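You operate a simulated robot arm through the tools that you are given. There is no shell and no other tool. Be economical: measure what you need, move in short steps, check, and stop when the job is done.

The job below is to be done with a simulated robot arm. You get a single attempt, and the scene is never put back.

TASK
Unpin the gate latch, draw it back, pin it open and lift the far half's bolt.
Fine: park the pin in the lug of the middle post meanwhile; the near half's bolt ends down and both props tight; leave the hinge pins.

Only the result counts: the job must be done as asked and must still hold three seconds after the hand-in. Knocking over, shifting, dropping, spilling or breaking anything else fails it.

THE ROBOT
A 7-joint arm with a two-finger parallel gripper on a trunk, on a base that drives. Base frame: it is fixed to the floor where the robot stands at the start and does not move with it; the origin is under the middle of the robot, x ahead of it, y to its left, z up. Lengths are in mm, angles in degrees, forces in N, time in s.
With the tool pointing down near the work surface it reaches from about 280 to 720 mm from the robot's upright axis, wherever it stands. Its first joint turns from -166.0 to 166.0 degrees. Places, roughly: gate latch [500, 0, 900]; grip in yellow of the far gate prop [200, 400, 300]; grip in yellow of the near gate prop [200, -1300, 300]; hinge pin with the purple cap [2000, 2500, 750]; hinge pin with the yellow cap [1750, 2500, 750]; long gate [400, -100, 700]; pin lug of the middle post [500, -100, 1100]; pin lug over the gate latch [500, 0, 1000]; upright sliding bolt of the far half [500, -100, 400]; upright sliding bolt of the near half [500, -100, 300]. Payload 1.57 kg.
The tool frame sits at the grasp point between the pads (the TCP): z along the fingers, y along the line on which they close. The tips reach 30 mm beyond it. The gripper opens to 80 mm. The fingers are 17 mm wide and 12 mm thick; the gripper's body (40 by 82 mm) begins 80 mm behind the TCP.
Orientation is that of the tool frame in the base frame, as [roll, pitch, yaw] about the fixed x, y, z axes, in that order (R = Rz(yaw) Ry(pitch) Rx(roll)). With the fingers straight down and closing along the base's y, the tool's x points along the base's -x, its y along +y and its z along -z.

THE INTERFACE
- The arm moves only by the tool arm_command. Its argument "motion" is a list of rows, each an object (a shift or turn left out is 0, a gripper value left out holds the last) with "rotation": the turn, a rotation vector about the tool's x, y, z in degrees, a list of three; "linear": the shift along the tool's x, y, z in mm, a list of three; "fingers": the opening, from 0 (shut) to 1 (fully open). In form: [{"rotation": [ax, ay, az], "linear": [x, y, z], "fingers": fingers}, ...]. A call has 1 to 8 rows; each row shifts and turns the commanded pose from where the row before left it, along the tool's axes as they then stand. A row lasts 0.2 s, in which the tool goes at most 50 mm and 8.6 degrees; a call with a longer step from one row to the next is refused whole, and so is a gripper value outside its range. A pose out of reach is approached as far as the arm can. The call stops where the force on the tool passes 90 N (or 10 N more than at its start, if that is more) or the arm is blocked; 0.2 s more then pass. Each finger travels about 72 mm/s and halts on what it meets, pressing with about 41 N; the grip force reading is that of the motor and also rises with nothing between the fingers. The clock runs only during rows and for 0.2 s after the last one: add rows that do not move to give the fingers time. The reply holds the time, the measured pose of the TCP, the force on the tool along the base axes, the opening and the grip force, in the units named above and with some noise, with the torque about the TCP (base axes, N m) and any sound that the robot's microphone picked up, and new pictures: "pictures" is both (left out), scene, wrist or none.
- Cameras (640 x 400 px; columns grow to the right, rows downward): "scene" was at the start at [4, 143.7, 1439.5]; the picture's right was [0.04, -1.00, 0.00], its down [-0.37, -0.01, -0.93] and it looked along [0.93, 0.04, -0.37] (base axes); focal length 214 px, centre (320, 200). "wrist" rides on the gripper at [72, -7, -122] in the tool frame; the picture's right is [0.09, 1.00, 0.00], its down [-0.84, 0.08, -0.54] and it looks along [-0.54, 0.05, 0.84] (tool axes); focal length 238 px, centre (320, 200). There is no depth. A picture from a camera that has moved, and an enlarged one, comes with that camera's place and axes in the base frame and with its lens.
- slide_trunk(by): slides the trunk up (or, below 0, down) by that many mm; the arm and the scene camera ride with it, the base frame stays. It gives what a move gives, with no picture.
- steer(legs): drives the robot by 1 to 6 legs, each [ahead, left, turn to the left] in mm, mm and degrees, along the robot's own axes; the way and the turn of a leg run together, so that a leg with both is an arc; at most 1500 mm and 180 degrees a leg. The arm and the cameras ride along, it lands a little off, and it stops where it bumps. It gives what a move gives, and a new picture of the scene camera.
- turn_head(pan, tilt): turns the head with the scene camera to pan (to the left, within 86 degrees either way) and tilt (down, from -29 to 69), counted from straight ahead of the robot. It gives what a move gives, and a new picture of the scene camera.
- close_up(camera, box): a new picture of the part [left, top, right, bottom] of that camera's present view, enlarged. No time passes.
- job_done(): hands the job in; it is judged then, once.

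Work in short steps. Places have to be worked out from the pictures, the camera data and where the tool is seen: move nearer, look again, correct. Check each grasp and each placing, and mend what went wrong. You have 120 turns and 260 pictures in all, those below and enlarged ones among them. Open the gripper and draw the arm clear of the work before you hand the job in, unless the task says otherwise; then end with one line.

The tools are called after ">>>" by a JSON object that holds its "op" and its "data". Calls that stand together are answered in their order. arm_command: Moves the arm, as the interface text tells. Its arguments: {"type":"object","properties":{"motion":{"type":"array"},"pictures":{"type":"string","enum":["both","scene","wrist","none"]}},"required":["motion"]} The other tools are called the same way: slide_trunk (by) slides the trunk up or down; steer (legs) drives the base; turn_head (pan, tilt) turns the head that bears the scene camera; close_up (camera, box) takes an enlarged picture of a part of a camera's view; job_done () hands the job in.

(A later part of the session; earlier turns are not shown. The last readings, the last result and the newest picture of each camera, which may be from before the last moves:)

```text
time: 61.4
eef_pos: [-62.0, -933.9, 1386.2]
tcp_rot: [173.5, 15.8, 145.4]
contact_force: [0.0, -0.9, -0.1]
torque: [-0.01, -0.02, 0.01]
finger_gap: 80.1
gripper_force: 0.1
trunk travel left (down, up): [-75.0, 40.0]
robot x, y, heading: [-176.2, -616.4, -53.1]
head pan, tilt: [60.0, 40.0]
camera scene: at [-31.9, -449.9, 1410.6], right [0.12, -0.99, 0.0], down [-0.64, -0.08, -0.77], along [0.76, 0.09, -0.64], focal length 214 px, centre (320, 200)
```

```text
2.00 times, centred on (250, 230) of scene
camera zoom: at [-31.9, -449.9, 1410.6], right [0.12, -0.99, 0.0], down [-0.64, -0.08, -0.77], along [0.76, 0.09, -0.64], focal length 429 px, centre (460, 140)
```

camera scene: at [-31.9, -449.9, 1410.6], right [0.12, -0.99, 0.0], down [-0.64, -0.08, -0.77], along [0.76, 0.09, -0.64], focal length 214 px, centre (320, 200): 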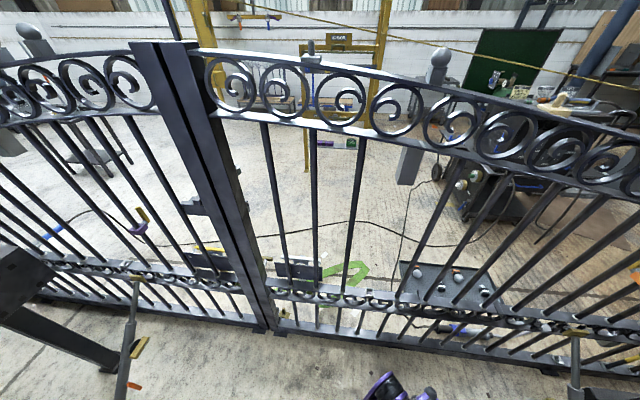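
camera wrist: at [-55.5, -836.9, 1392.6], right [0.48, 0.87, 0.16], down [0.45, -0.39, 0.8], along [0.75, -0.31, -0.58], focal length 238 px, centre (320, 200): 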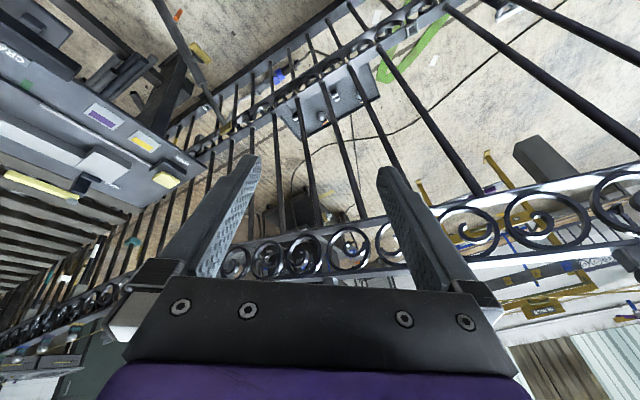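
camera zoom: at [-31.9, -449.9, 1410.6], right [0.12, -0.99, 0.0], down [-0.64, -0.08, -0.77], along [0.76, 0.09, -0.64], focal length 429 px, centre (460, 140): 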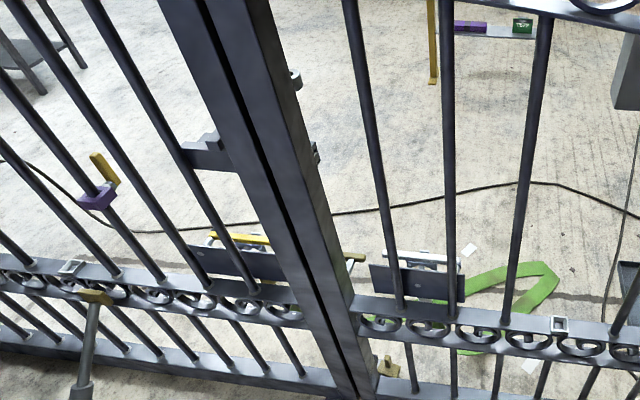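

Both grips look different in angle but I need far-side views first: the middle post's lug, latch tip and bolt knobs are on the gate's far side. I drive back to the start place and will hold the wrist camera over the gate looking back at it.

>>> {"op": "steer", "data": {"legs": [[0, 0, 53], [0, 610, 0], [170, 0, 0]]}}

>>> {"op": "slide_trunk", "data": {"by": 40}}

```text
time: 71.2
eef_pos: [307.4, -112.2, 1386.1]
tcp_rot: [173.6, 15.9, -161.2]
contact_force: [-0.6, 0.1, -0.1]
torque: [0.0, -0.02, -0.01]
finger_gap: 80.2
gripper_force: 0.1
trunk travel left (down, up): [-75.0, 40.0]
robot x, y, heading: [-12.6, -15.4, 0.3]
head pan, tilt: [60.0, 40.0]
camera scene: at [-61.9, 199.1, 1410.6], right [0.87, -0.49, 0.0], down [-0.32, -0.56, -0.77], along [0.38, 0.67, -0.64], focal length 214 px, centre (320, 200)
```

scene: 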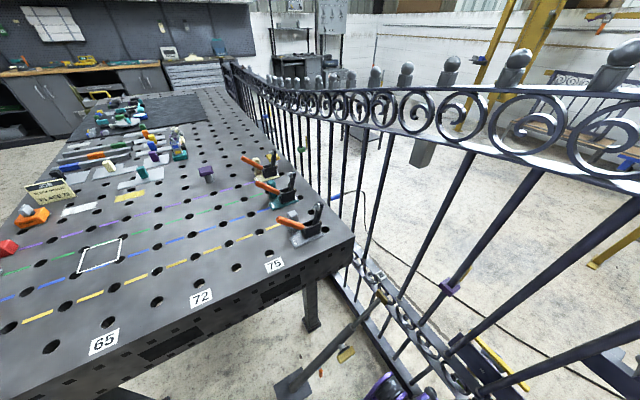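

```text
time: 72.0
eef_pos: [307.5, -114.4, 1426.3]
tcp_rot: [173.5, 15.8, -161.2]
contact_force: [0.4, 0.1, 0.4]
torque: [0.03, 0.02, -0.04]
finger_gap: 80.2
gripper_force: 0.0
trunk travel left (down, up): [-115.0, 0.0]
robot x, y, heading: [-14.7, -14.5, 0.2]
head pan, tilt: [60.0, 40.0]
```

I straighten the tool, raise it, then turn it about its axis so the wrist camera will look back.

>>> {"op": "arm_command", "data": {"motion": [{"rotation": [3.15, 7.9, 0], "linear": [0, 0, -20]}, {"rotation": [3.15, 7.9, 0], "linear": [0, 0, -20]}, {"rotation": [0, 0, -8.5]}, {"rotation": [0, 0, -8.5]}, {"rotation": [0, 0, -8.5]}, {"rotation": [0, 0, -8.5]}, {"rotation": [0, 0, -8.5]}, {"rotation": [0, 0, -8.5]}], "pictures": "none"}}

>>> {"op": "arm_command", "data": {"motion": [{"rotation": [0, 0, -8.5]}, {"rotation": [0, 0, -8.5]}, {"rotation": [0, 0, -8.5]}, {"rotation": [0, 0, -8.5]}, {"rotation": [0, 0, -8.5]}, {"rotation": [0, 0, -8.5]}, {"rotation": [0, 0, -8.5]}, {"rotation": [0, 0, -8.5]}], "pictures": "none"}}

```text
time: 73.8
eef_pos: [301.4, -117.4, 1429.7]
tcp_rot: [-177.8, 2.4, -109.1]
contact_force: [0.8, 0.0, 0.1]
torque: [0.02, 0.02, 0.02]
finger_gap: 80.1
gripper_force: 0.0
out of reach, approached as far as the arm can: row 2
trunk travel left (down, up): [-115.0, 0.0]
robot x, y, heading: [-14.4, -15.4, 0.2]
head pan, tilt: [60.0, 40.0]
```

```text
time: 75.6
eef_pos: [301.8, -118.4, 1430.7]
tcp_rot: [-176.9, -1.1, -41.2]
contact_force: [0.4, -0.1, 0.2]
torque: [0.02, -0.03, -0.03]
finger_gap: 80.1
gripper_force: 0.0
trunk travel left (down, up): [-115.0, 0.0]
robot x, y, heading: [-11.6, -18.9, 0.5]
head pan, tilt: [60.0, 40.0]
```

Tool-down height tops out at about 1430. I finish the turn to yaw 0, close the fingers and move over the rail (its top ≈1360) so the camera at x≈470 looks down the gate's far face.

>>> {"op": "arm_command", "data": {"motion": [{"rotation": [0, 0, -8.4], "fingers": 0}, {"rotation": [0, 0, -8.4]}, {"rotation": [0, 0, -8.4]}, {"rotation": [0, 0, -8.4]}, {"rotation": [0, 0, -8.4]}, {"linear": [0, -40, 0]}, {"linear": [0, -40, 0]}, {"linear": [0, -40, 0]}], "pictures": "none"}}

>>> {"op": "arm_command", "data": {"motion": [{"linear": [25, 0, -5]}, {"linear": [25, 0, -5]}, {"linear": [25, 0, -5]}, {"linear": [25, 0, -5]}]}}

```text
time: 77.4
eef_pos: [299.2, 12.9, 1414.4]
tcp_rot: [-178.6, -2.7, 0.6]
contact_force: [-0.6, -0.2, 0.2]
torque: [-0.01, 0.0, 0.0]
finger_gap: 0.0
gripper_force: 21.0
out of reach, approached as far as the arm can: row 4, 5
trunk travel left (down, up): [-115.0, 0.0]
robot x, y, heading: [-12.1, -13.1, 0.3]
head pan, tilt: [60.0, 40.0]
```

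```text
time: 78.6
eef_pos: [371.4, -80.4, 1430.5]
tcp_rot: [-177.8, -3.5, -13.7]
contact_force: [0.0, -0.2, 0.5]
torque: [0.04, 0.0, -0.02]
finger_gap: 0.2
gripper_force: 21.4
out of reach, approached as far as the arm can: row 2, 4
trunk travel left (down, up): [-115.0, 0.0]
robot x, y, heading: [-14.1, -10.7, 0.3]
head pan, tilt: [60.0, 40.0]
stopped in row 4: the arm was blocked; the commanded pose is now the measured one
camera scene: at [-62.3, 199.1, 1450.6], right [0.87, -0.49, 0.0], down [-0.32, -0.56, -0.77], along [0.38, 0.67, -0.64], focal length 214 px, centre (320, 200)
camera wrist: at [434.0, -95.3, 1557.2], right [-0.14, -0.99, -0.03], down [-0.87, 0.11, 0.49], along [-0.48, 0.1, -0.87], focal length 238 px, centre (320, 200)
```

scene: 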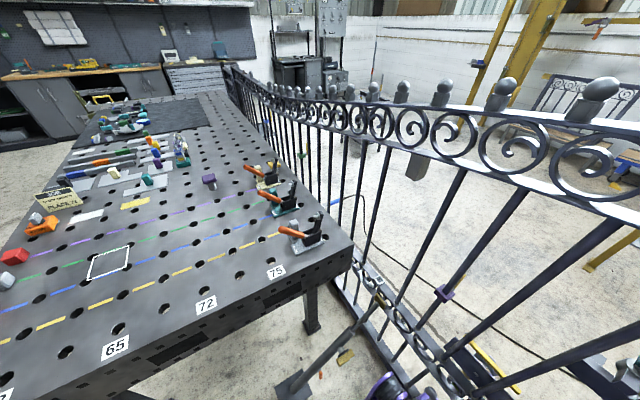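
wrist: 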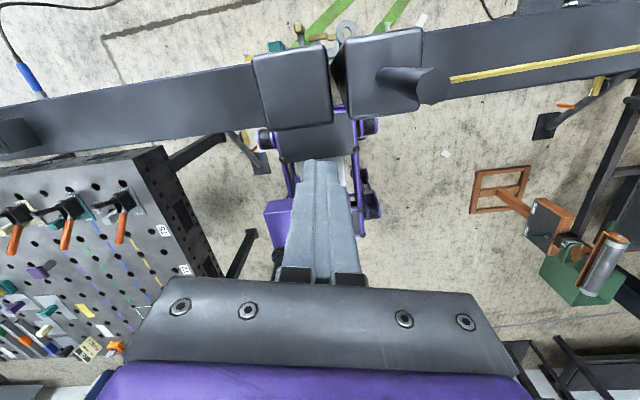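

A top-down view of the posts; I zoom into the far side hardware at the top of this picture.

>>> {"op": "close_up", "data": {"camera": "wrist", "box": [230, 0, 430, 110]}}

```text
3.20 times, centred on (330, 55) of wrist
camera zoom: at [434.0, -95.3, 1557.2], right [-0.14, -0.99, -0.03], down [-0.87, 0.11, 0.49], along [-0.48, 0.1, -0.87], focal length 763 px, centre (288, 664)
```

zoom: 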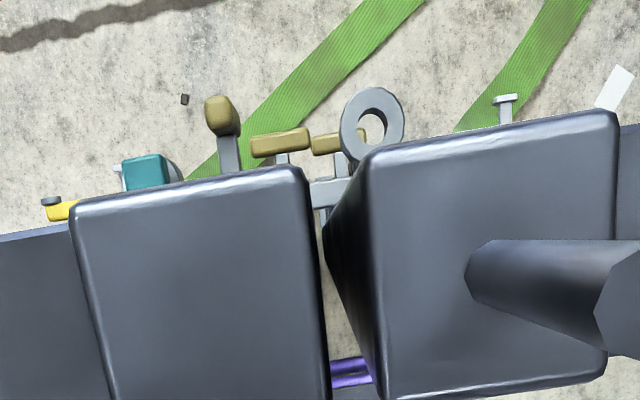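

The top view shows on the far face: teal-capped pin near (485,7,995), latch handle near (512,-42), bolt handles near (520,-65) and (522,-130), ring lug on the right post near (478,-128,1100). Working from the far side is far simpler; the right end of the gate looks passable. I retract the arm and back off to look at the route.

>>> {"op": "arm_command", "data": {"motion": [{"linear": [-20, 0, 0]}, {"linear": [-20, 0, 0]}, {"linear": [-20, 0, 0]}, {"linear": [-20, 0, 0]}], "pictures": "none"}}

>>> {"op": "turn_head", "data": {"pan": 8, "tilt": 15}}

>>> {"op": "steer", "data": {"legs": [[-900, 0, 0], [0, 0, -75]]}}

```text
time: 79.6
eef_pos: [293.2, -63.5, 1426.2]
tcp_rot: [-177.8, -3.6, -13.8]
contact_force: [-0.4, -0.5, -0.5]
torque: [-0.01, 0.01, -0.01]
finger_gap: 0.0
gripper_force: 21.3
trunk travel left (down, up): [-115.0, 0.0]
robot x, y, heading: [-14.6, -14.7, 0.6]
head pan, tilt: [60.0, 40.0]
```

```text
time: 80.8
eef_pos: [291.9, -62.9, 1425.8]
tcp_rot: [-177.8, -3.4, -13.7]
contact_force: [0.5, 0.4, 0.3]
torque: [-0.01, 0.01, 0.02]
finger_gap: 0.0
gripper_force: 21.2
trunk travel left (down, up): [-115.0, 0.0]
robot x, y, heading: [-12.5, -10.6, 0.5]
head pan, tilt: [8.0, 15.0]
camera scene: at [-11.4, 138.9, 1490.1], right [0.15, -0.99, 0.0], down [-0.26, -0.04, -0.97], along [0.96, 0.14, -0.26], focal length 214 px, centre (320, 200)
```

scene: 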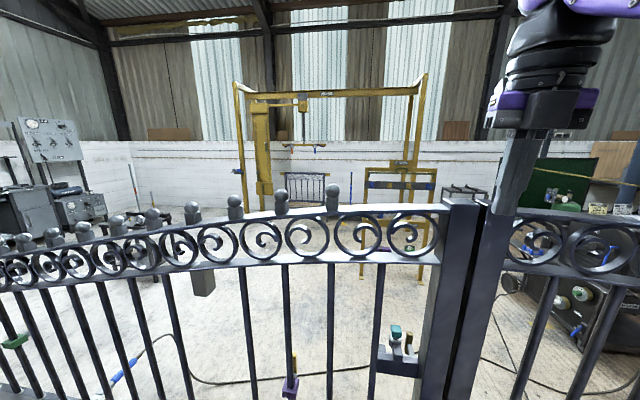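

```text
time: 88.9
eef_pos: [-884.8, -342.3, 1426.2]
tcp_rot: [-177.7, -3.3, -88.8]
contact_force: [0.0, 0.1, -0.2]
torque: [0.01, 0.0, 0.04]
finger_gap: 0.2
gripper_force: 21.0
trunk travel left (down, up): [-115.0, 0.0]
robot x, y, heading: [-915.1, -33.7, -74.5]
head pan, tilt: [8.0, 15.0]
camera scene: at [-767.8, 5.4, 1490.2], right [-0.92, -0.4, 0.0], down [-0.1, 0.24, -0.97], along [0.38, -0.89, -0.26], focal length 214 px, centre (320, 200)
```

scene: 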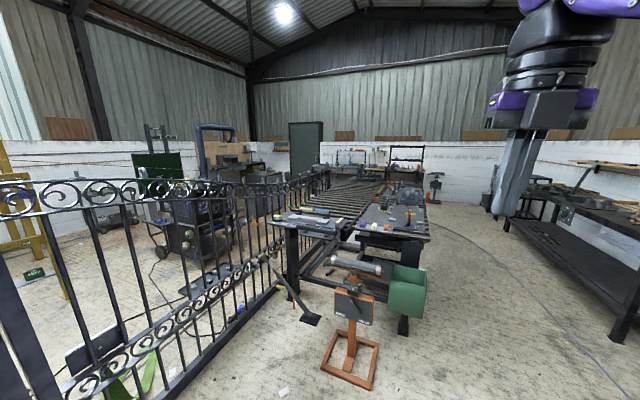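

The aisle right of the roller table is wide (x from about -930 to -2370). I drive down it at x≈-1600.

>>> {"op": "steer", "data": {"legs": [[0, 0, -15.5], [0, -680, 0], [1500, 0, 0], [1500, 0, 0]]}}

>>> {"op": "turn_head", "data": {"pan": 45, "tilt": 20}}

```text
time: 111.3
eef_pos: [-1563.6, -3433.5, 1426.5]
tcp_rot: [-177.8, -3.4, -104.0]
contact_force: [-1.2, 0.1, -0.6]
torque: [0.01, 0.02, 0.03]
finger_gap: 0.0
gripper_force: 21.0
trunk travel left (down, up): [-115.0, 0.0]
robot x, y, heading: [-1515.4, -3126.8, -90.0]
head pan, tilt: [8.0, 15.0]
camera scene: at [-1359.1, -3129.1, 1490.2], right [-0.99, -0.14, 0.0], down [-0.04, 0.26, -0.97], along [0.14, -0.96, -0.26], focal length 214 px, centre (320, 200)
```

scene: 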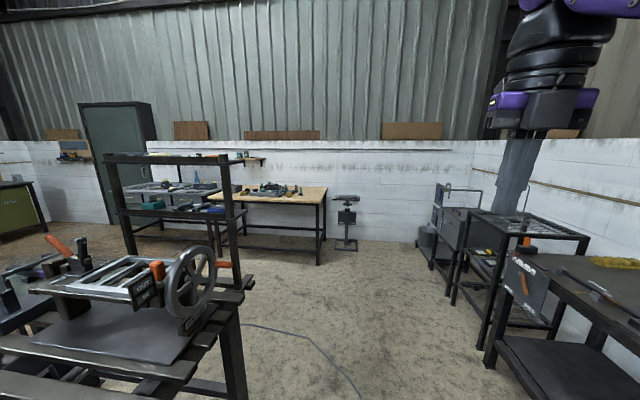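

```text
time: 112.3
eef_pos: [-1564.6, -3434.4, 1425.9]
tcp_rot: [-177.8, -3.4, -104.1]
contact_force: [0.0, 0.3, -0.5]
torque: [-0.01, 0.0, -0.02]
finger_gap: 0.0
gripper_force: 21.5
trunk travel left (down, up): [-115.0, 0.0]
robot x, y, heading: [-1513.2, -3126.5, -89.9]
head pan, tilt: [45.0, 20.0]
camera scene: at [-1306.4, -3102.3, 1482.0], right [-0.71, -0.71, 0.0], down [-0.24, 0.24, -0.94], along [0.67, -0.66, -0.34], focal length 214 px, centre (320, 200)
```

scene: 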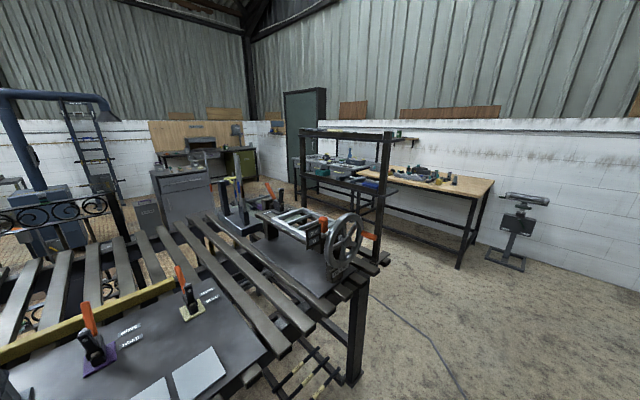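

The passage beyond the table end (y≈-3950) and before the wooden bench (y≈-5300) is open. I drive on to y≈-4600, face +x and look.

>>> {"op": "steer", "data": {"legs": [[1470, 0, 0], [0, 0, 90], [900, 0, 0]]}}

>>> {"op": "turn_head", "data": {"pan": 40, "tilt": 25}}

```text
time: 128.0
eef_pos: [-278.7, -4653.3, 1428.2]
tcp_rot: [-177.8, -3.4, -14.0]
contact_force: [-0.5, -0.2, 0.0]
torque: [0.01, 0.0, 0.01]
finger_gap: 0.0
gripper_force: 20.9
trunk travel left (down, up): [-115.0, 0.0]
robot x, y, heading: [-581.9, -4603.4, 0.4]
head pan, tilt: [45.0, 20.0]
camera scene: at [-609.2, -4395.8, 1482.0], right [0.71, -0.71, 0.0], down [-0.24, -0.24, -0.94], along [0.66, 0.67, -0.34], focal length 214 px, centre (320, 200)
```

scene: 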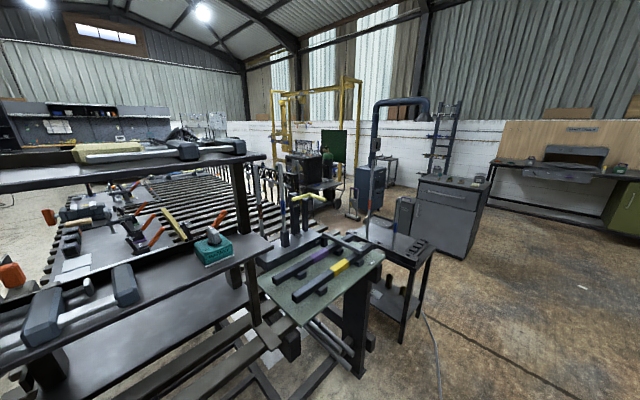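

```text
time: 128.6
eef_pos: [-278.9, -4652.1, 1426.4]
tcp_rot: [-177.8, -3.5, -14.0]
contact_force: [-0.4, -0.3, -0.3]
torque: [0.04, 0.01, 0.02]
finger_gap: 0.0
gripper_force: 21.2
trunk travel left (down, up): [-115.0, 0.0]
robot x, y, heading: [-587.7, -4603.8, 0.2]
head pan, tilt: [40.0, 25.0]
camera scene: at [-604.5, -4402.3, 1474.0], right [0.65, -0.76, 0.0], down [-0.32, -0.27, -0.91], along [0.69, 0.58, -0.42], focal length 214 px, centre (320, 200)
```

scene: 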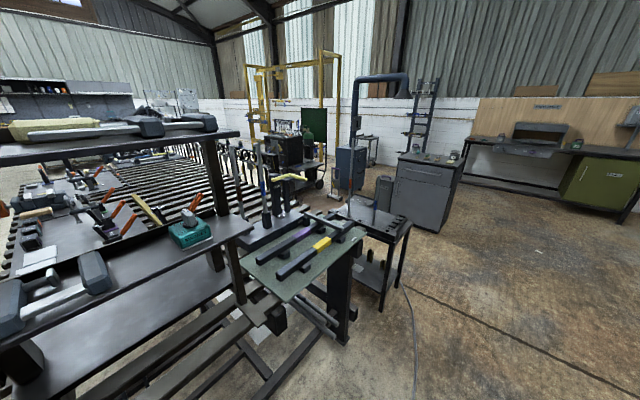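

The far side is open: corridor between a small trolley (x≈900) and a cabinet (x≈2100). I drive to x≈1480 and turn to face +y.

>>> {"op": "steer", "data": {"legs": [[1470, 0, 0], [590, 0, 0], [0, 0, 88]]}}

>>> {"op": "turn_head", "data": {"pan": 4, "tilt": 22}}

```text
time: 142.8
eef_pos: [1560.4, -4254.1, 1426.9]
tcp_rot: [-177.8, -3.3, 74.4]
contact_force: [-0.4, 0.0, -0.7]
torque: [0.0, 0.0, -0.03]
finger_gap: 0.0
gripper_force: 21.2
trunk travel left (down, up): [-115.0, 0.0]
robot x, y, heading: [1498.1, -4559.6, 88.8]
head pan, tilt: [40.0, 25.0]
camera scene: at [1301.9, -4573.5, 1473.9], right [0.78, 0.62, 0.0], down [0.26, -0.33, -0.91], along [-0.57, 0.71, -0.42], focal length 214 px, centre (320, 200)
```

scene: 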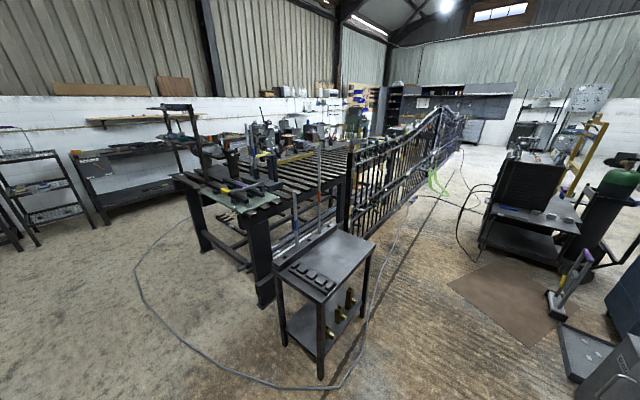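

```text
time: 143.8
eef_pos: [1558.5, -4253.8, 1426.3]
tcp_rot: [-177.8, -3.4, 74.5]
contact_force: [0.1, 0.4, 0.1]
torque: [0.01, -0.01, -0.02]
finger_gap: 0.0
gripper_force: 21.8
trunk travel left (down, up): [-115.0, 0.0]
robot x, y, heading: [1499.8, -4560.4, 88.6]
head pan, tilt: [4.0, 22.0]
camera scene: at [1355.0, -4552.7, 1478.8], right [1.0, 0.05, 0.0], down [0.02, -0.37, -0.93], along [-0.04, 0.93, -0.37], focal length 214 px, centre (320, 200)
```

scene: 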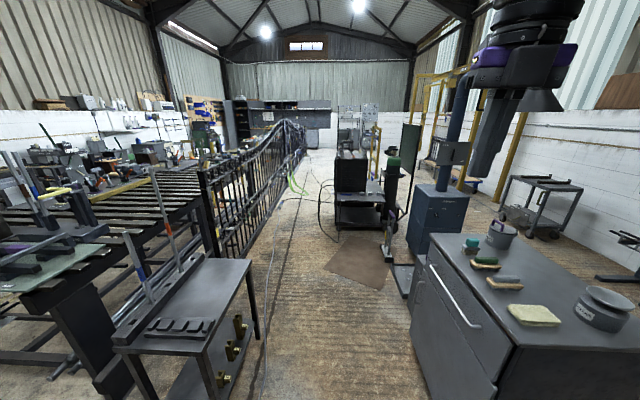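

A corridor runs along the gate's far side. I zoom to check floor obstacles (tray, strap, cart).

>>> {"op": "close_up", "data": {"camera": "scene", "box": [220, 140, 420, 280]}}

```text
2.86 times, centred on (320, 210) of scene
camera zoom: at [1355.0, -4552.7, 1478.8], right [1.0, 0.05, 0.0], down [0.02, -0.37, -0.93], along [-0.04, 0.93, -0.37], focal length 613 px, centre (320, 171)
```

zoom: 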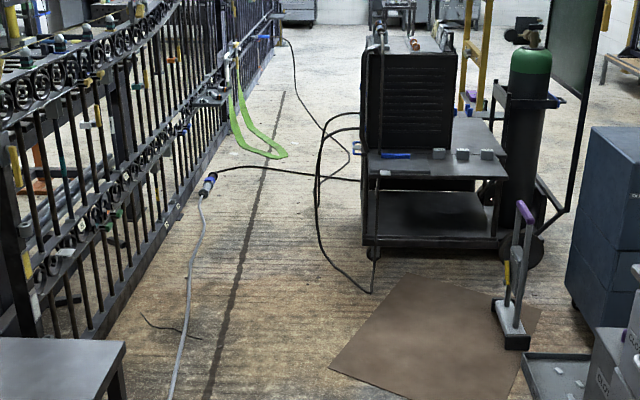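

Floor is clear but for flat cables and a green strap near the posts. I drive up the corridor at x≈1050 to y≈-2100 and look again.

>>> {"op": "steer", "data": {"legs": [[0, 220, 1.4], [1150, 0, 0], [420, 240, 0], [850, 0, 0]]}}

>>> {"op": "close_up", "data": {"camera": "scene", "box": [160, 100, 440, 320]}}

```text
time: 158.5
eef_pos: [1166.3, -1834.5, 1426.0]
tcp_rot: [-177.9, -3.4, 73.5]
contact_force: [-1.0, -0.3, 0.9]
torque: [0.01, 0.02, 0.01]
finger_gap: 0.0
gripper_force: 21.5
trunk travel left (down, up): [-115.0, 0.0]
robot x, y, heading: [1098.3, -2137.3, 87.7]
head pan, tilt: [4.0, 22.0]
camera scene: at [956.2, -2129.8, 1478.8], right [1.0, 0.03, 0.0], down [0.01, -0.37, -0.93], along [-0.03, 0.93, -0.37], focal length 214 px, centre (320, 200)
```

scene: 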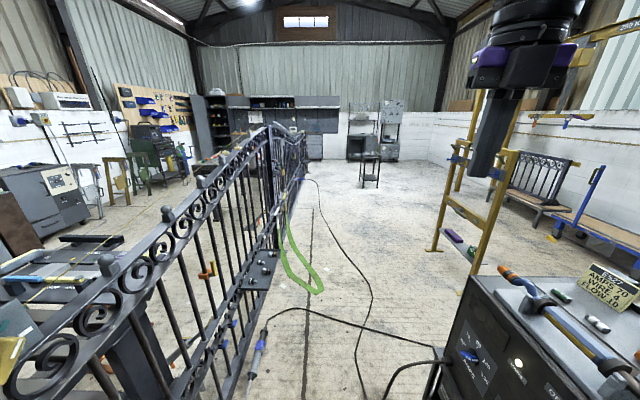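

```text
1.82 times, centred on (300, 210) of scene
camera zoom: at [956.2, -2129.8, 1478.8], right [1.0, 0.03, 0.0], down [0.01, -0.37, -0.93], along [-0.03, 0.93, -0.37], focal length 390 px, centre (356, 182)
```

zoom: 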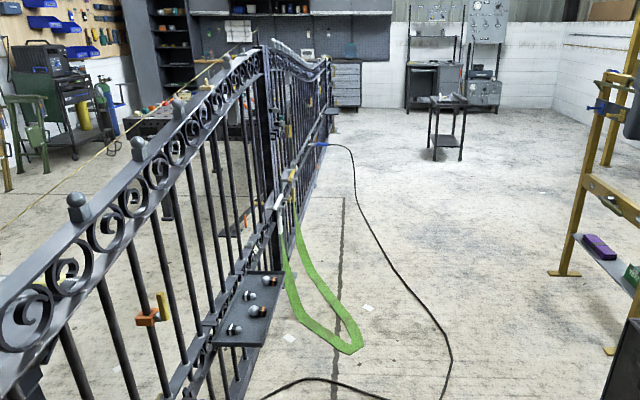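

The strap hangs from the gate and its loop reaches the floor near (867,-585); the cart ends about y≈-1250. I pass at x≈1105, then sidestep right to x≈1260 past the strap, go to y≈80 and turn to face the gate.

>>> {"op": "steer", "data": {"legs": [[1170, 30, 2.3], [0, -160, 0], [1050, 0, 0], [0, 0, 90]]}}

>>> {"op": "turn_head", "data": {"pan": 5, "tilt": 35}}

```text
time: 175.2
eef_pos: [923.7, 141.8, 1426.3]
tcp_rot: [-177.7, -3.4, 165.2]
contact_force: [-0.6, -1.0, 0.1]
torque: [0.01, -0.01, 0.01]
finger_gap: 0.0
gripper_force: 21.1
trunk travel left (down, up): [-115.0, 0.0]
robot x, y, heading: [1229.0, 85.7, 179.4]
head pan, tilt: [4.0, 22.0]
camera scene: at [1227.6, -60.9, 1478.8], right [-0.06, 1.0, 0.0], down [0.37, 0.02, -0.93], along [-0.93, -0.05, -0.37], focal length 214 px, centre (320, 200)
```

scene: 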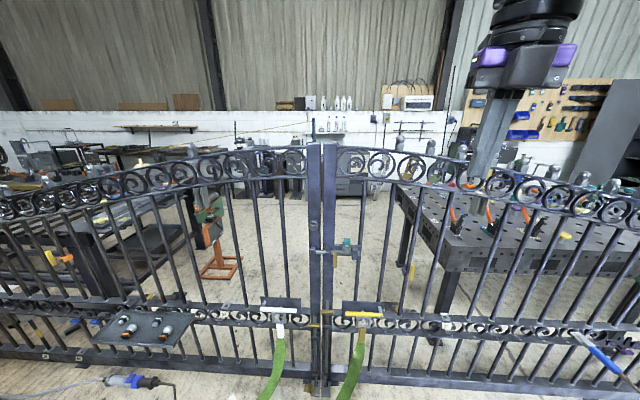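

```text
time: 175.9
eef_pos: [924.1, 141.5, 1427.5]
tcp_rot: [-177.8, -3.5, 165.2]
contact_force: [0.8, 0.0, 0.2]
torque: [0.01, -0.01, -0.01]
finger_gap: 0.0
gripper_force: 21.0
trunk travel left (down, up): [-115.0, 0.0]
robot x, y, heading: [1232.2, 87.2, 179.5]
head pan, tilt: [5.0, 35.0]
camera scene: at [1232.4, -62.2, 1458.2], right [-0.08, 1.0, 0.0], down [0.57, 0.04, -0.82], along [-0.82, -0.06, -0.57], focal length 214 px, centre (320, 200)
```

scene: 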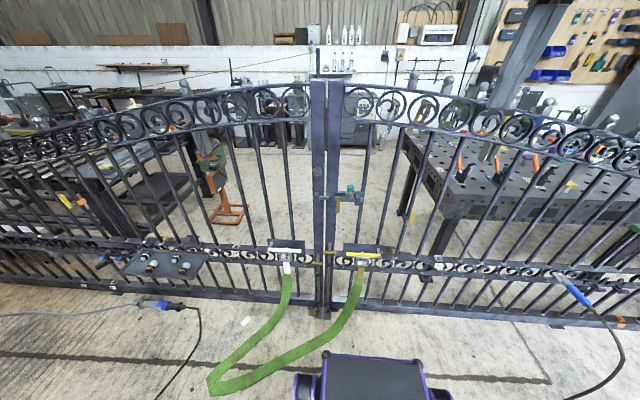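

I'm on the far side with a frontal view. Close-ups of the latch and bolts.

>>> {"op": "close_up", "data": {"camera": "scene", "box": [280, 110, 400, 210]}}

>>> {"op": "close_up", "data": {"camera": "scene", "box": [260, 190, 400, 330]}}

```text
4.00 times, centred on (340, 160) of scene
camera zoom: at [1232.4, -62.2, 1458.2], right [-0.08, 1.0, 0.0], down [0.57, 0.04, -0.82], along [-0.82, -0.06, -0.57], focal length 858 px, centre (240, 360)
```

zoom: 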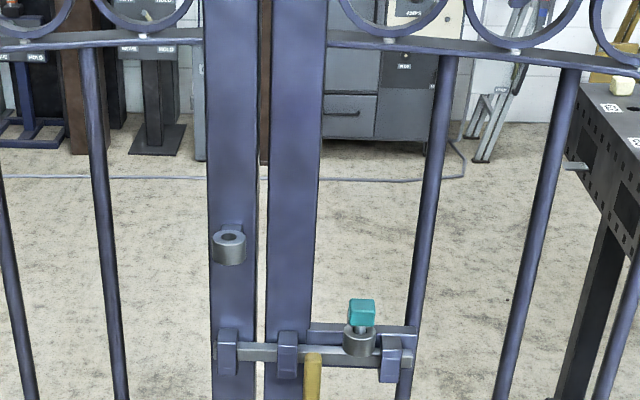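

```text
2.86 times, centred on (330, 260) of scene
camera zoom: at [1232.4, -62.2, 1458.2], right [-0.08, 1.0, 0.0], down [0.57, 0.04, -0.82], along [-0.82, -0.06, -0.57], focal length 613 px, centre (291, 29)
```

zoom: 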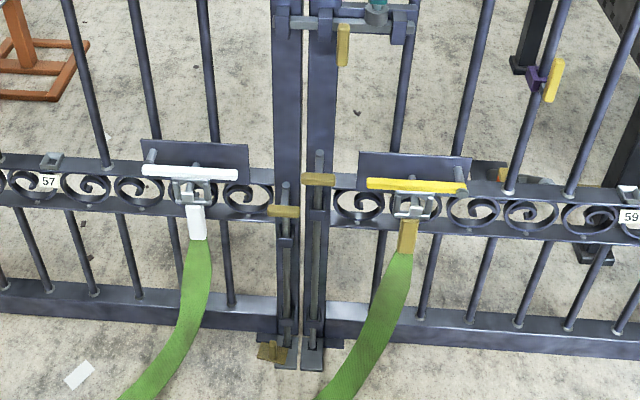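

Very clear view. More zoom on the bolts and the latch.

>>> {"op": "close_up", "data": {"camera": "scene", "box": [305, 235, 345, 320]}}

>>> {"op": "close_up", "data": {"camera": "scene", "box": [325, 175, 365, 225]}}

```text
4.71 times, centred on (325, 278) of scene
camera zoom: at [1232.4, -62.2, 1458.2], right [-0.08, 1.0, 0.0], down [0.57, 0.04, -0.82], along [-0.82, -0.06, -0.57], focal length 1009 px, centre (296, -165)
```

zoom: 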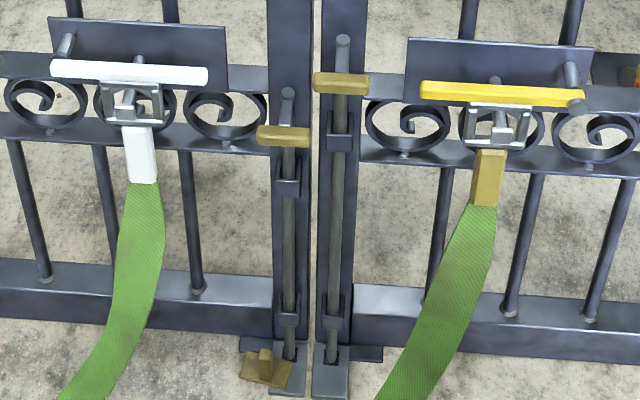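

```text
8.00 times, centred on (345, 200) of scene
camera zoom: at [1232.4, -62.2, 1458.2], right [-0.08, 1.0, 0.0], down [0.57, 0.04, -0.82], along [-0.82, -0.06, -0.57], focal length 1716 px, centre (120, 200)
```

zoom: 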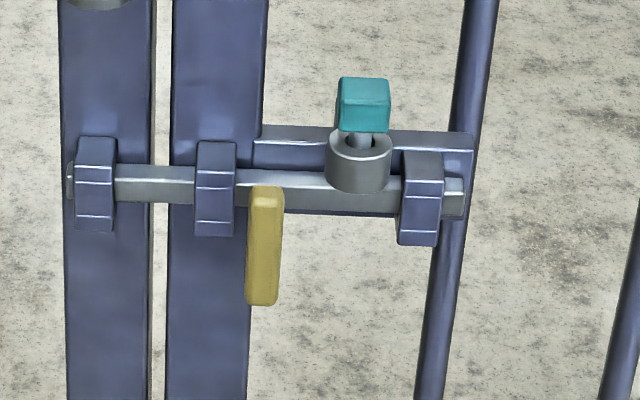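

Layout is clear: pin cap ≈(485,7,1003), bar sliding toward +y to unlatch, brass bolt handles. I swing the head aside, straighten the tool and lower it, then pitch it to horizontal.

>>> {"op": "turn_head", "data": {"pan": 60, "tilt": 35}}

>>> {"op": "arm_command", "data": {"motion": [{"rotation": [0, 0, -7.5], "linear": [0, 0, 30], "fingers": 1}, {"rotation": [0, 0, -7.5], "linear": [0, 0, 40]}, {"linear": [0, 0, 40]}, {"linear": [0, 0, 40]}, {"linear": [0, 0, 40]}], "pictures": "none"}}

```text
time: 177.2
eef_pos: [924.9, 140.0, 1426.4]
tcp_rot: [-177.8, -3.4, 165.2]
contact_force: [-0.9, 0.5, -0.1]
torque: [-0.01, 0.01, 0.03]
finger_gap: 0.0
gripper_force: 21.0
trunk travel left (down, up): [-115.0, 0.0]
robot x, y, heading: [1230.1, 84.4, 179.4]
head pan, tilt: [60.0, 35.0]
camera scene: at [1275.3, -131.2, 1458.2], right [-0.86, 0.51, 0.0], down [0.29, 0.49, -0.82], along [-0.42, -0.7, -0.57], focal length 214 px, centre (320, 200)
```

scene: 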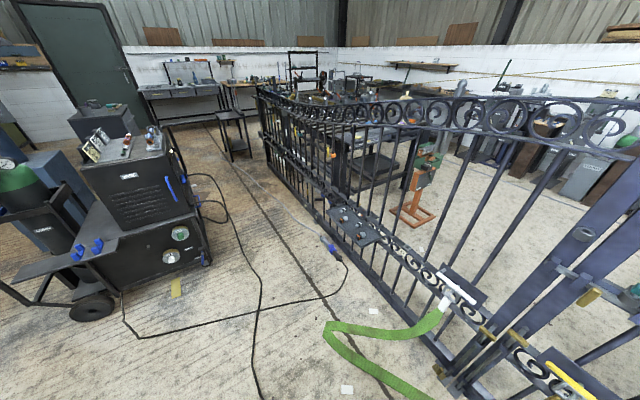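

```text
time: 178.4
eef_pos: [912.4, 134.6, 1236.1]
tcp_rot: [-178.7, -3.9, -179.8]
contact_force: [-0.7, -0.1, 0.0]
torque: [0.02, 0.0, 0.02]
finger_gap: 80.0
gripper_force: 0.1
trunk travel left (down, up): [-115.0, 0.0]
robot x, y, heading: [1232.5, 86.9, 179.6]
head pan, tilt: [60.0, 35.0]
```

Lowering works with the head aside. Now I pitch the tool toward horizontal (pointing at the gate), extending forward meanwhile.

>>> {"op": "arm_command", "data": {"motion": [{"rotation": [0, 8.5, 0], "linear": [25, 0, 2]}, {"rotation": [0, 8.5, 0], "linear": [24, 0, 6]}, {"rotation": [0, 8.5, 0], "linear": [23, 0, 9]}, {"rotation": [0, 8.5, 0], "linear": [22, 0, 12]}, {"rotation": [0, 8.5, 0], "linear": [20, 0, 15]}, {"rotation": [0, 8.5, 0], "linear": [17, 0, 18]}, {"rotation": [0, 8.5, 0], "linear": [14, 0, 21]}, {"rotation": [0, 8.5, 0], "linear": [11, 0, 22]}], "pictures": "none"}}

>>> {"op": "arm_command", "data": {"motion": [{"rotation": [0, 8.5, 0], "linear": [-20, 0, 0]}, {"rotation": [0, 8.5, 0], "linear": [-30, 0, 0]}, {"linear": [-30, 0, 0]}, {"linear": [-40, 0, 0]}]}}

```text
time: 180.2
eef_pos: [713.4, 133.9, 1235.8]
tcp_rot: [-175.3, -71.8, 176.0]
contact_force: [0.4, 4.7, 0.5]
torque: [-0.17, 0.02, 0.47]
finger_gap: 80.0
gripper_force: 0.0
trunk travel left (down, up): [-115.0, 0.0]
robot x, y, heading: [1227.5, 84.6, 179.4]
head pan, tilt: [60.0, 35.0]
```

```text
time: 181.2
eef_pos: [719.3, 133.1, 1118.8]
tcp_rot: [-130.4, -88.4, 130.6]
contact_force: [0.0, 0.4, 1.0]
torque: [-0.02, 0.01, -0.01]
finger_gap: 80.1
gripper_force: 0.1
out of reach, approached as far as the arm can: row 4
trunk travel left (down, up): [-115.0, 0.0]
robot x, y, heading: [1230.4, 84.9, 179.5]
head pan, tilt: [60.0, 35.0]
camera scene: at [1275.6, -131.3, 1458.2], right [-0.86, 0.51, 0.0], down [0.29, 0.49, -0.82], along [-0.42, -0.7, -0.57], focal length 214 px, centre (320, 200)
camera wrist: at [839.0, 129.2, 1194.2], right [-0.01, 1.0, 0.07], down [0.56, 0.06, -0.83], along [-0.83, 0.03, -0.56], focal length 238 px, centre (320, 200)
```

scene: 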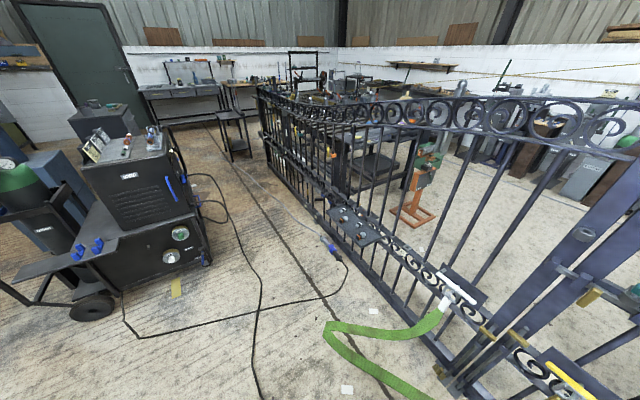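
wrist: 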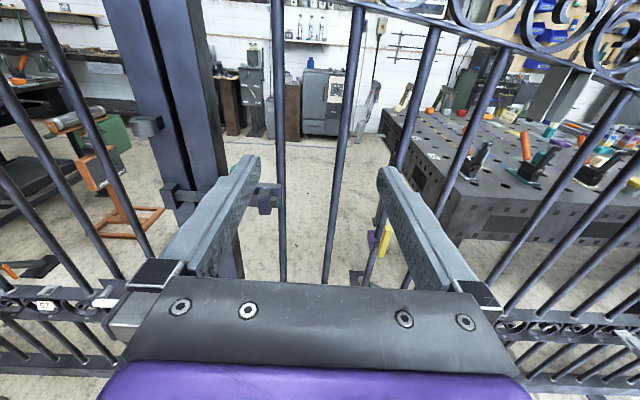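

The tool is horizontal and the wrist camera sees the latch at left. I drive 130 mm closer with a shift to +y and lower the trunk 90 mm.

>>> {"op": "steer", "data": {"legs": [[130, -60, 0]]}}

>>> {"op": "slide_trunk", "data": {"by": -90}}

>>> {"op": "arm_command", "data": {"motion": [{"linear": [0, -45, 0]}, {"linear": [0, -45, 0]}, {"linear": [0, -45, 0]}, {"linear": [0, -45, 0]}, {}], "pictures": "wrist"}}

```text
time: 182.5
eef_pos: [588.9, 195.7, 1119.5]
tcp_rot: [-130.7, -88.3, 131.3]
contact_force: [-0.1, -0.1, -0.4]
torque: [-0.02, 0.0, 0.02]
finger_gap: 80.1
gripper_force: 0.0
trunk travel left (down, up): [-115.0, 0.0]
robot x, y, heading: [1099.1, 148.1, 179.6]
head pan, tilt: [60.0, 35.0]
camera scene: at [1145.7, -69.5, 1458.1], right [-0.86, 0.51, 0.0], down [0.29, 0.49, -0.82], along [-0.42, -0.71, -0.57], focal length 214 px, centre (320, 200)
```

scene: 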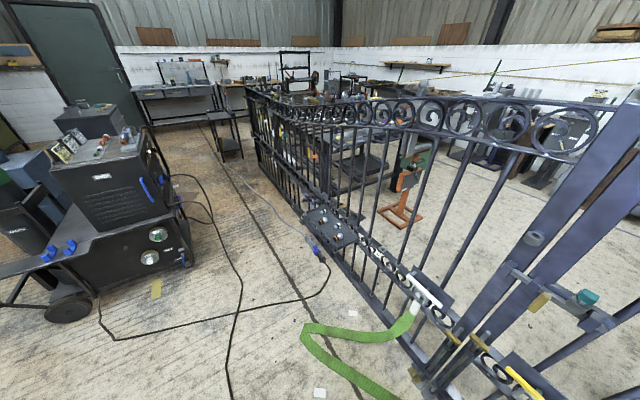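

```text
time: 183.8
eef_pos: [587.6, 193.1, 1029.7]
tcp_rot: [-130.6, -88.3, 131.1]
contact_force: [-0.6, -0.2, 0.1]
torque: [0.02, 0.03, -0.01]
finger_gap: 80.0
gripper_force: 0.0
trunk travel left (down, up): [-25.0, 90.0]
robot x, y, heading: [1098.1, 148.7, 179.1]
head pan, tilt: [60.0, 35.0]
```

```text
time: 185.0
eef_pos: [571.4, 96.6, 1026.8]
tcp_rot: [-174.3, -88.4, 165.5]
contact_force: [-0.6, -0.4, 1.1]
torque: [-0.01, 0.0, -0.03]
finger_gap: 79.8
gripper_force: 0.0
out of reach, approached as far as the arm can: row 1
trunk travel left (down, up): [-25.0, 90.0]
robot x, y, heading: [1101.2, 146.7, 179.5]
head pan, tilt: [60.0, 35.0]
stopped in row 5: the arm was blocked; the commanded pose is now the measured one
camera wrist: at [687.7, 71.5, 1102.4], right [0.15, 0.98, 0.09], down [0.57, -0.01, -0.82], along [-0.81, 0.18, -0.56], focal length 238 px, centre (320, 200)
```

wrist: 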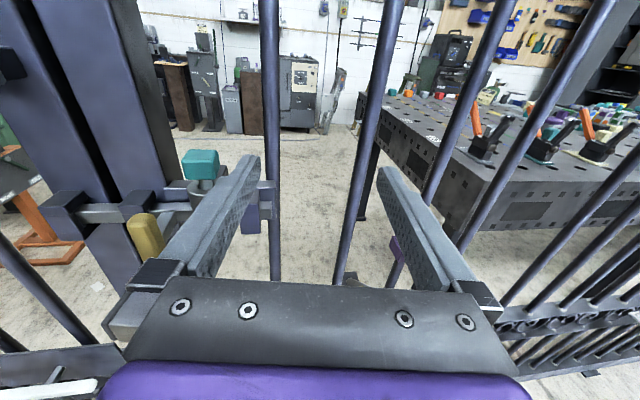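

The arm reached a limit moving to its left; I restore by shifting the base instead (staying clear of the strap), keeping the hand at its comfortable side.

>>> {"op": "steer", "data": {"legs": [[-40, 180, 0]]}}

>>> {"op": "arm_command", "data": {"motion": [{"linear": [0, 40, 0]}, {"linear": [0, 40, 0]}], "pictures": "wrist"}}

```text
time: 187.4
eef_pos: [610.8, -92.3, 1028.6]
tcp_rot: [-160.4, -88.4, 152.3]
contact_force: [0.2, 0.9, -0.2]
torque: [-0.02, 0.02, 0.03]
finger_gap: 80.1
gripper_force: 0.1
trunk travel left (down, up): [-25.0, 90.0]
robot x, y, heading: [1141.8, -33.4, 179.9]
head pan, tilt: [60.0, 35.0]
camera scene: at [1215.6, -262.2, 1370.0], right [-0.99, 0.17, 0.0], down [0.09, 0.55, -0.83], along [-0.14, -0.82, -0.56], focal length 214 px, centre (320, 200)
```

scene: 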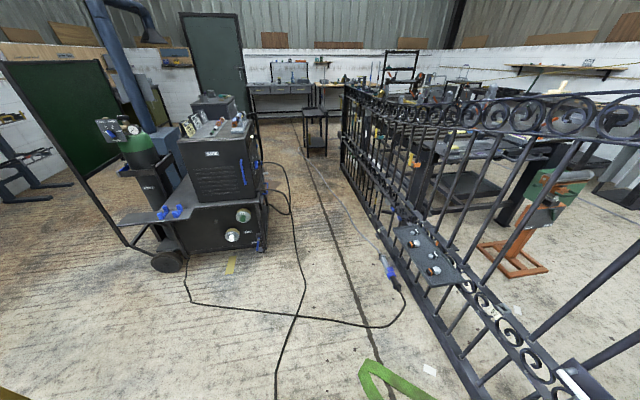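

```text
time: 188.0
eef_pos: [622.5, -15.3, 1028.3]
tcp_rot: [-160.8, -88.5, 152.7]
contact_force: [-0.2, 0.1, -0.7]
torque: [-0.02, -0.01, 0.0]
finger_gap: 79.8
gripper_force: 0.0
trunk travel left (down, up): [-25.0, 90.0]
robot x, y, heading: [1138.4, -32.4, 179.7]
head pan, tilt: [60.0, 35.0]
camera wrist: at [740.4, -38.0, 1103.9], right [0.14, 0.99, 0.08], down [0.57, -0.01, -0.82], along [-0.81, 0.16, -0.56], focal length 238 px, centre (320, 200)
```

wrist: 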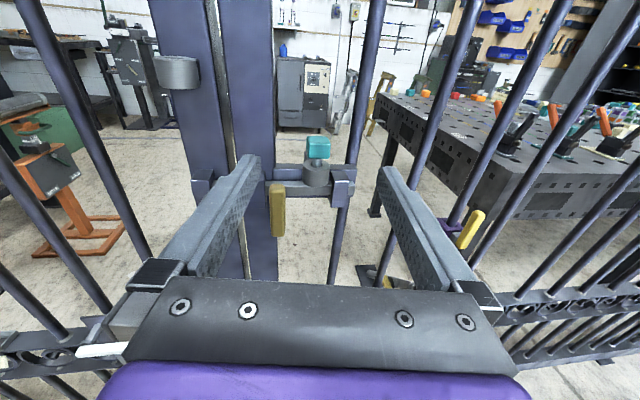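

The cap is re-measured at ≈(485,4,1001). I move the head fully aside, straighten the tool yaw by 8°, and align in front of the cap.

>>> {"op": "turn_head", "data": {"pan": 86, "tilt": 35}}

>>> {"op": "arm_command", "data": {"motion": [{"rotation": [8, 0, 0]}, {"linear": [-25, 20, 20]}, {"linear": [0, 0, 40]}, {}], "pictures": "wrist"}}

```text
time: 188.9
eef_pos: [621.5, -15.9, 1028.3]
tcp_rot: [-160.4, -88.4, 152.4]
contact_force: [-0.3, -0.4, 0.1]
torque: [0.0, 0.01, 0.01]
finger_gap: 79.9
gripper_force: 0.1
trunk travel left (down, up): [-25.0, 90.0]
robot x, y, heading: [1141.6, -33.0, 179.5]
head pan, tilt: [85.9, 35.0]
camera scene: at [1223.4, -262.5, 1368.2], right [-1.0, 0.08, 0.0], down [0.04, 0.57, -0.82], along [-0.06, -0.82, -0.57], focal length 214 px, centre (320, 200)
```

scene: 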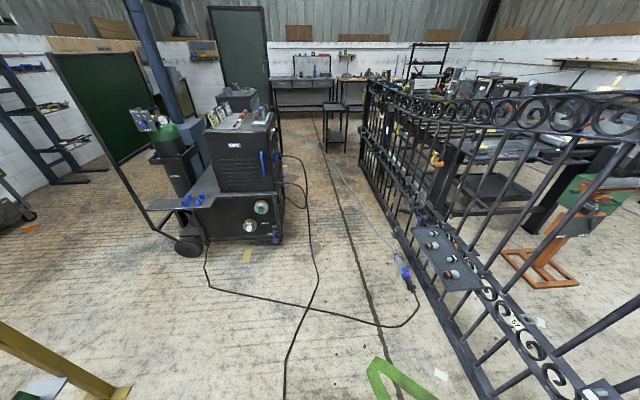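

```text
time: 189.9
eef_pos: [562.7, 3.9, 1000.4]
tcp_rot: [-151.6, -88.4, 151.5]
contact_force: [-0.3, 1.0, -0.6]
torque: [0.05, 0.04, 0.02]
finger_gap: 80.1
gripper_force: 0.0
trunk travel left (down, up): [-25.0, 90.0]
robot x, y, heading: [1142.7, -32.6, 179.7]
head pan, tilt: [85.9, 35.0]
camera wrist: at [683.0, -2.2, 1075.9], right [0.0, 1.0, 0.08], down [0.56, 0.07, -0.82], along [-0.83, 0.04, -0.56], focal length 238 px, centre (320, 200)
```

wrist: 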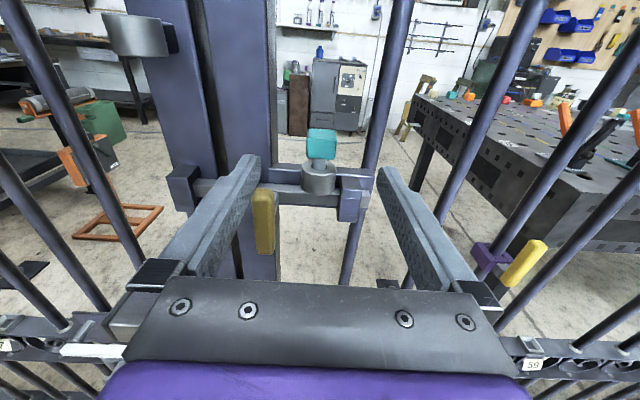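

The cap centre is at ≈(485,4,1001), level with the TCP. I narrow the fingers and advance to x≈489, then close.

>>> {"op": "arm_command", "data": {"motion": [{"linear": [1, 0, 25], "fingers": 0.65}, {"linear": [0, 0, 25]}, {"linear": [0, 0, 22]}, {}], "pictures": "wrist"}}

>>> {"op": "close_up", "data": {"camera": "wrist", "box": [220, 80, 420, 230]}}

```text
time: 190.9
eef_pos: [489.5, 5.6, 1000.7]
tcp_rot: [-152.3, -88.5, 152.3]
contact_force: [-1.1, 0.1, 0.0]
torque: [-0.03, -0.04, -0.03]
finger_gap: 51.9
gripper_force: 0.1
trunk travel left (down, up): [-25.0, 90.0]
robot x, y, heading: [1142.4, -33.0, 179.7]
head pan, tilt: [85.9, 35.0]
camera wrist: at [610.3, -0.4, 1076.1], right [0.0, 1.0, 0.08], down [0.56, 0.07, -0.82], along [-0.83, 0.05, -0.56], focal length 238 px, centre (320, 200)
```

wrist: 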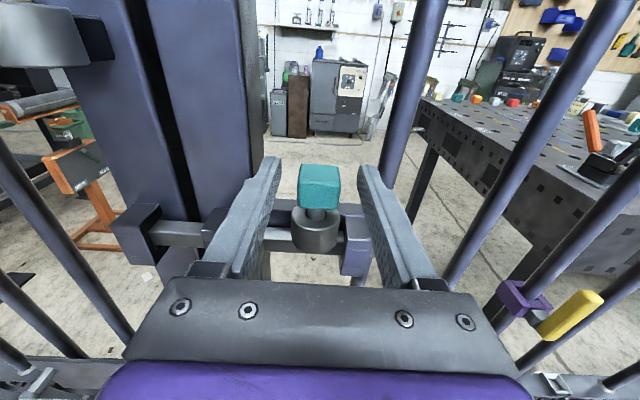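

```text
2.67 times, centred on (320, 155) of wrist
camera zoom: at [610.3, -0.4, 1076.1], right [0.0, 1.0, 0.08], down [0.56, 0.07, -0.82], along [-0.83, 0.05, -0.56], focal length 636 px, centre (320, 320)
```

zoom: 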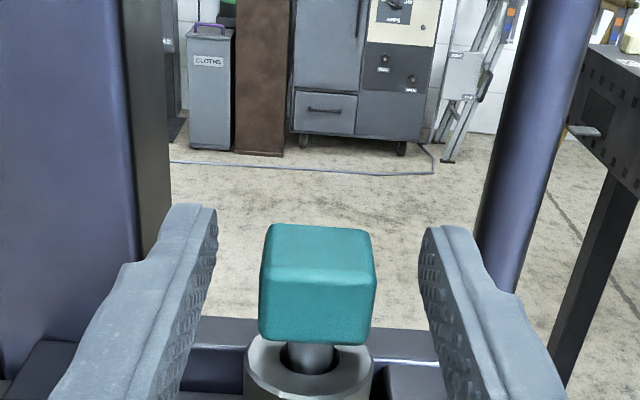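

The cap sits between the pads, well centred. Closing.

>>> {"op": "arm_command", "data": {"motion": [{"fingers": 0}, {"fingers": 0}, {"fingers": 0}], "pictures": "wrist"}}

```text
time: 191.7
eef_pos: [491.0, 5.3, 1001.1]
tcp_rot: [-152.1, -88.5, 152.0]
contact_force: [-0.6, 0.0, 0.7]
torque: [0.01, 0.06, -0.04]
finger_gap: 25.4
gripper_force: 36.2
trunk travel left (down, up): [-25.0, 90.0]
robot x, y, heading: [1136.0, -34.2, 180.0]
head pan, tilt: [85.9, 35.0]
camera wrist: at [610.5, -0.6, 1076.1], right [0.0, 1.0, 0.08], down [0.56, 0.07, -0.82], along [-0.83, 0.04, -0.56], focal length 238 px, centre (320, 200)
```

wrist: 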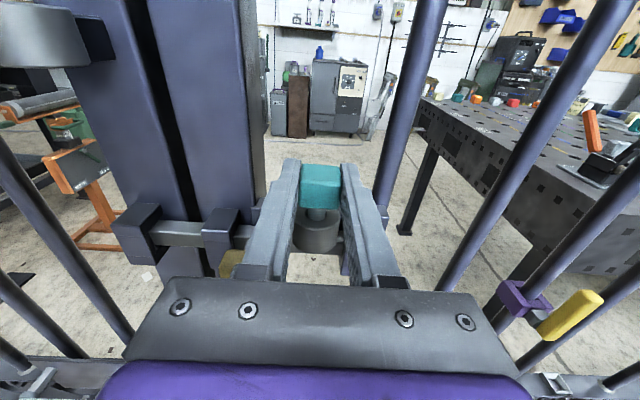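

Gripped at 25.4 mm. I lift straight up 45 mm gently.

>>> {"op": "arm_command", "data": {"motion": [{"linear": [15, 0, 0]}, {"linear": [15, 0, 0]}, {"linear": [15, 0, 0]}], "pictures": "wrist"}}

```text
time: 192.5
eef_pos: [490.3, 5.6, 1045.0]
tcp_rot: [-152.5, -88.6, 152.3]
contact_force: [0.2, -0.5, -1.7]
torque: [-0.01, 0.02, 0.0]
finger_gap: 25.4
gripper_force: 36.9
trunk travel left (down, up): [-25.0, 90.0]
robot x, y, heading: [1142.6, -39.7, 179.5]
head pan, tilt: [85.9, 35.0]
camera wrist: at [610.4, 0.0, 1120.7], right [0.0, 1.0, 0.08], down [0.56, 0.07, -0.82], along [-0.83, 0.04, -0.56], focal length 238 px, centre (320, 200)
```

wrist: 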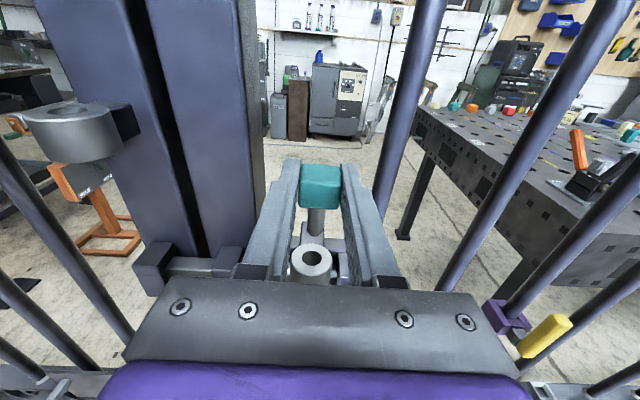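

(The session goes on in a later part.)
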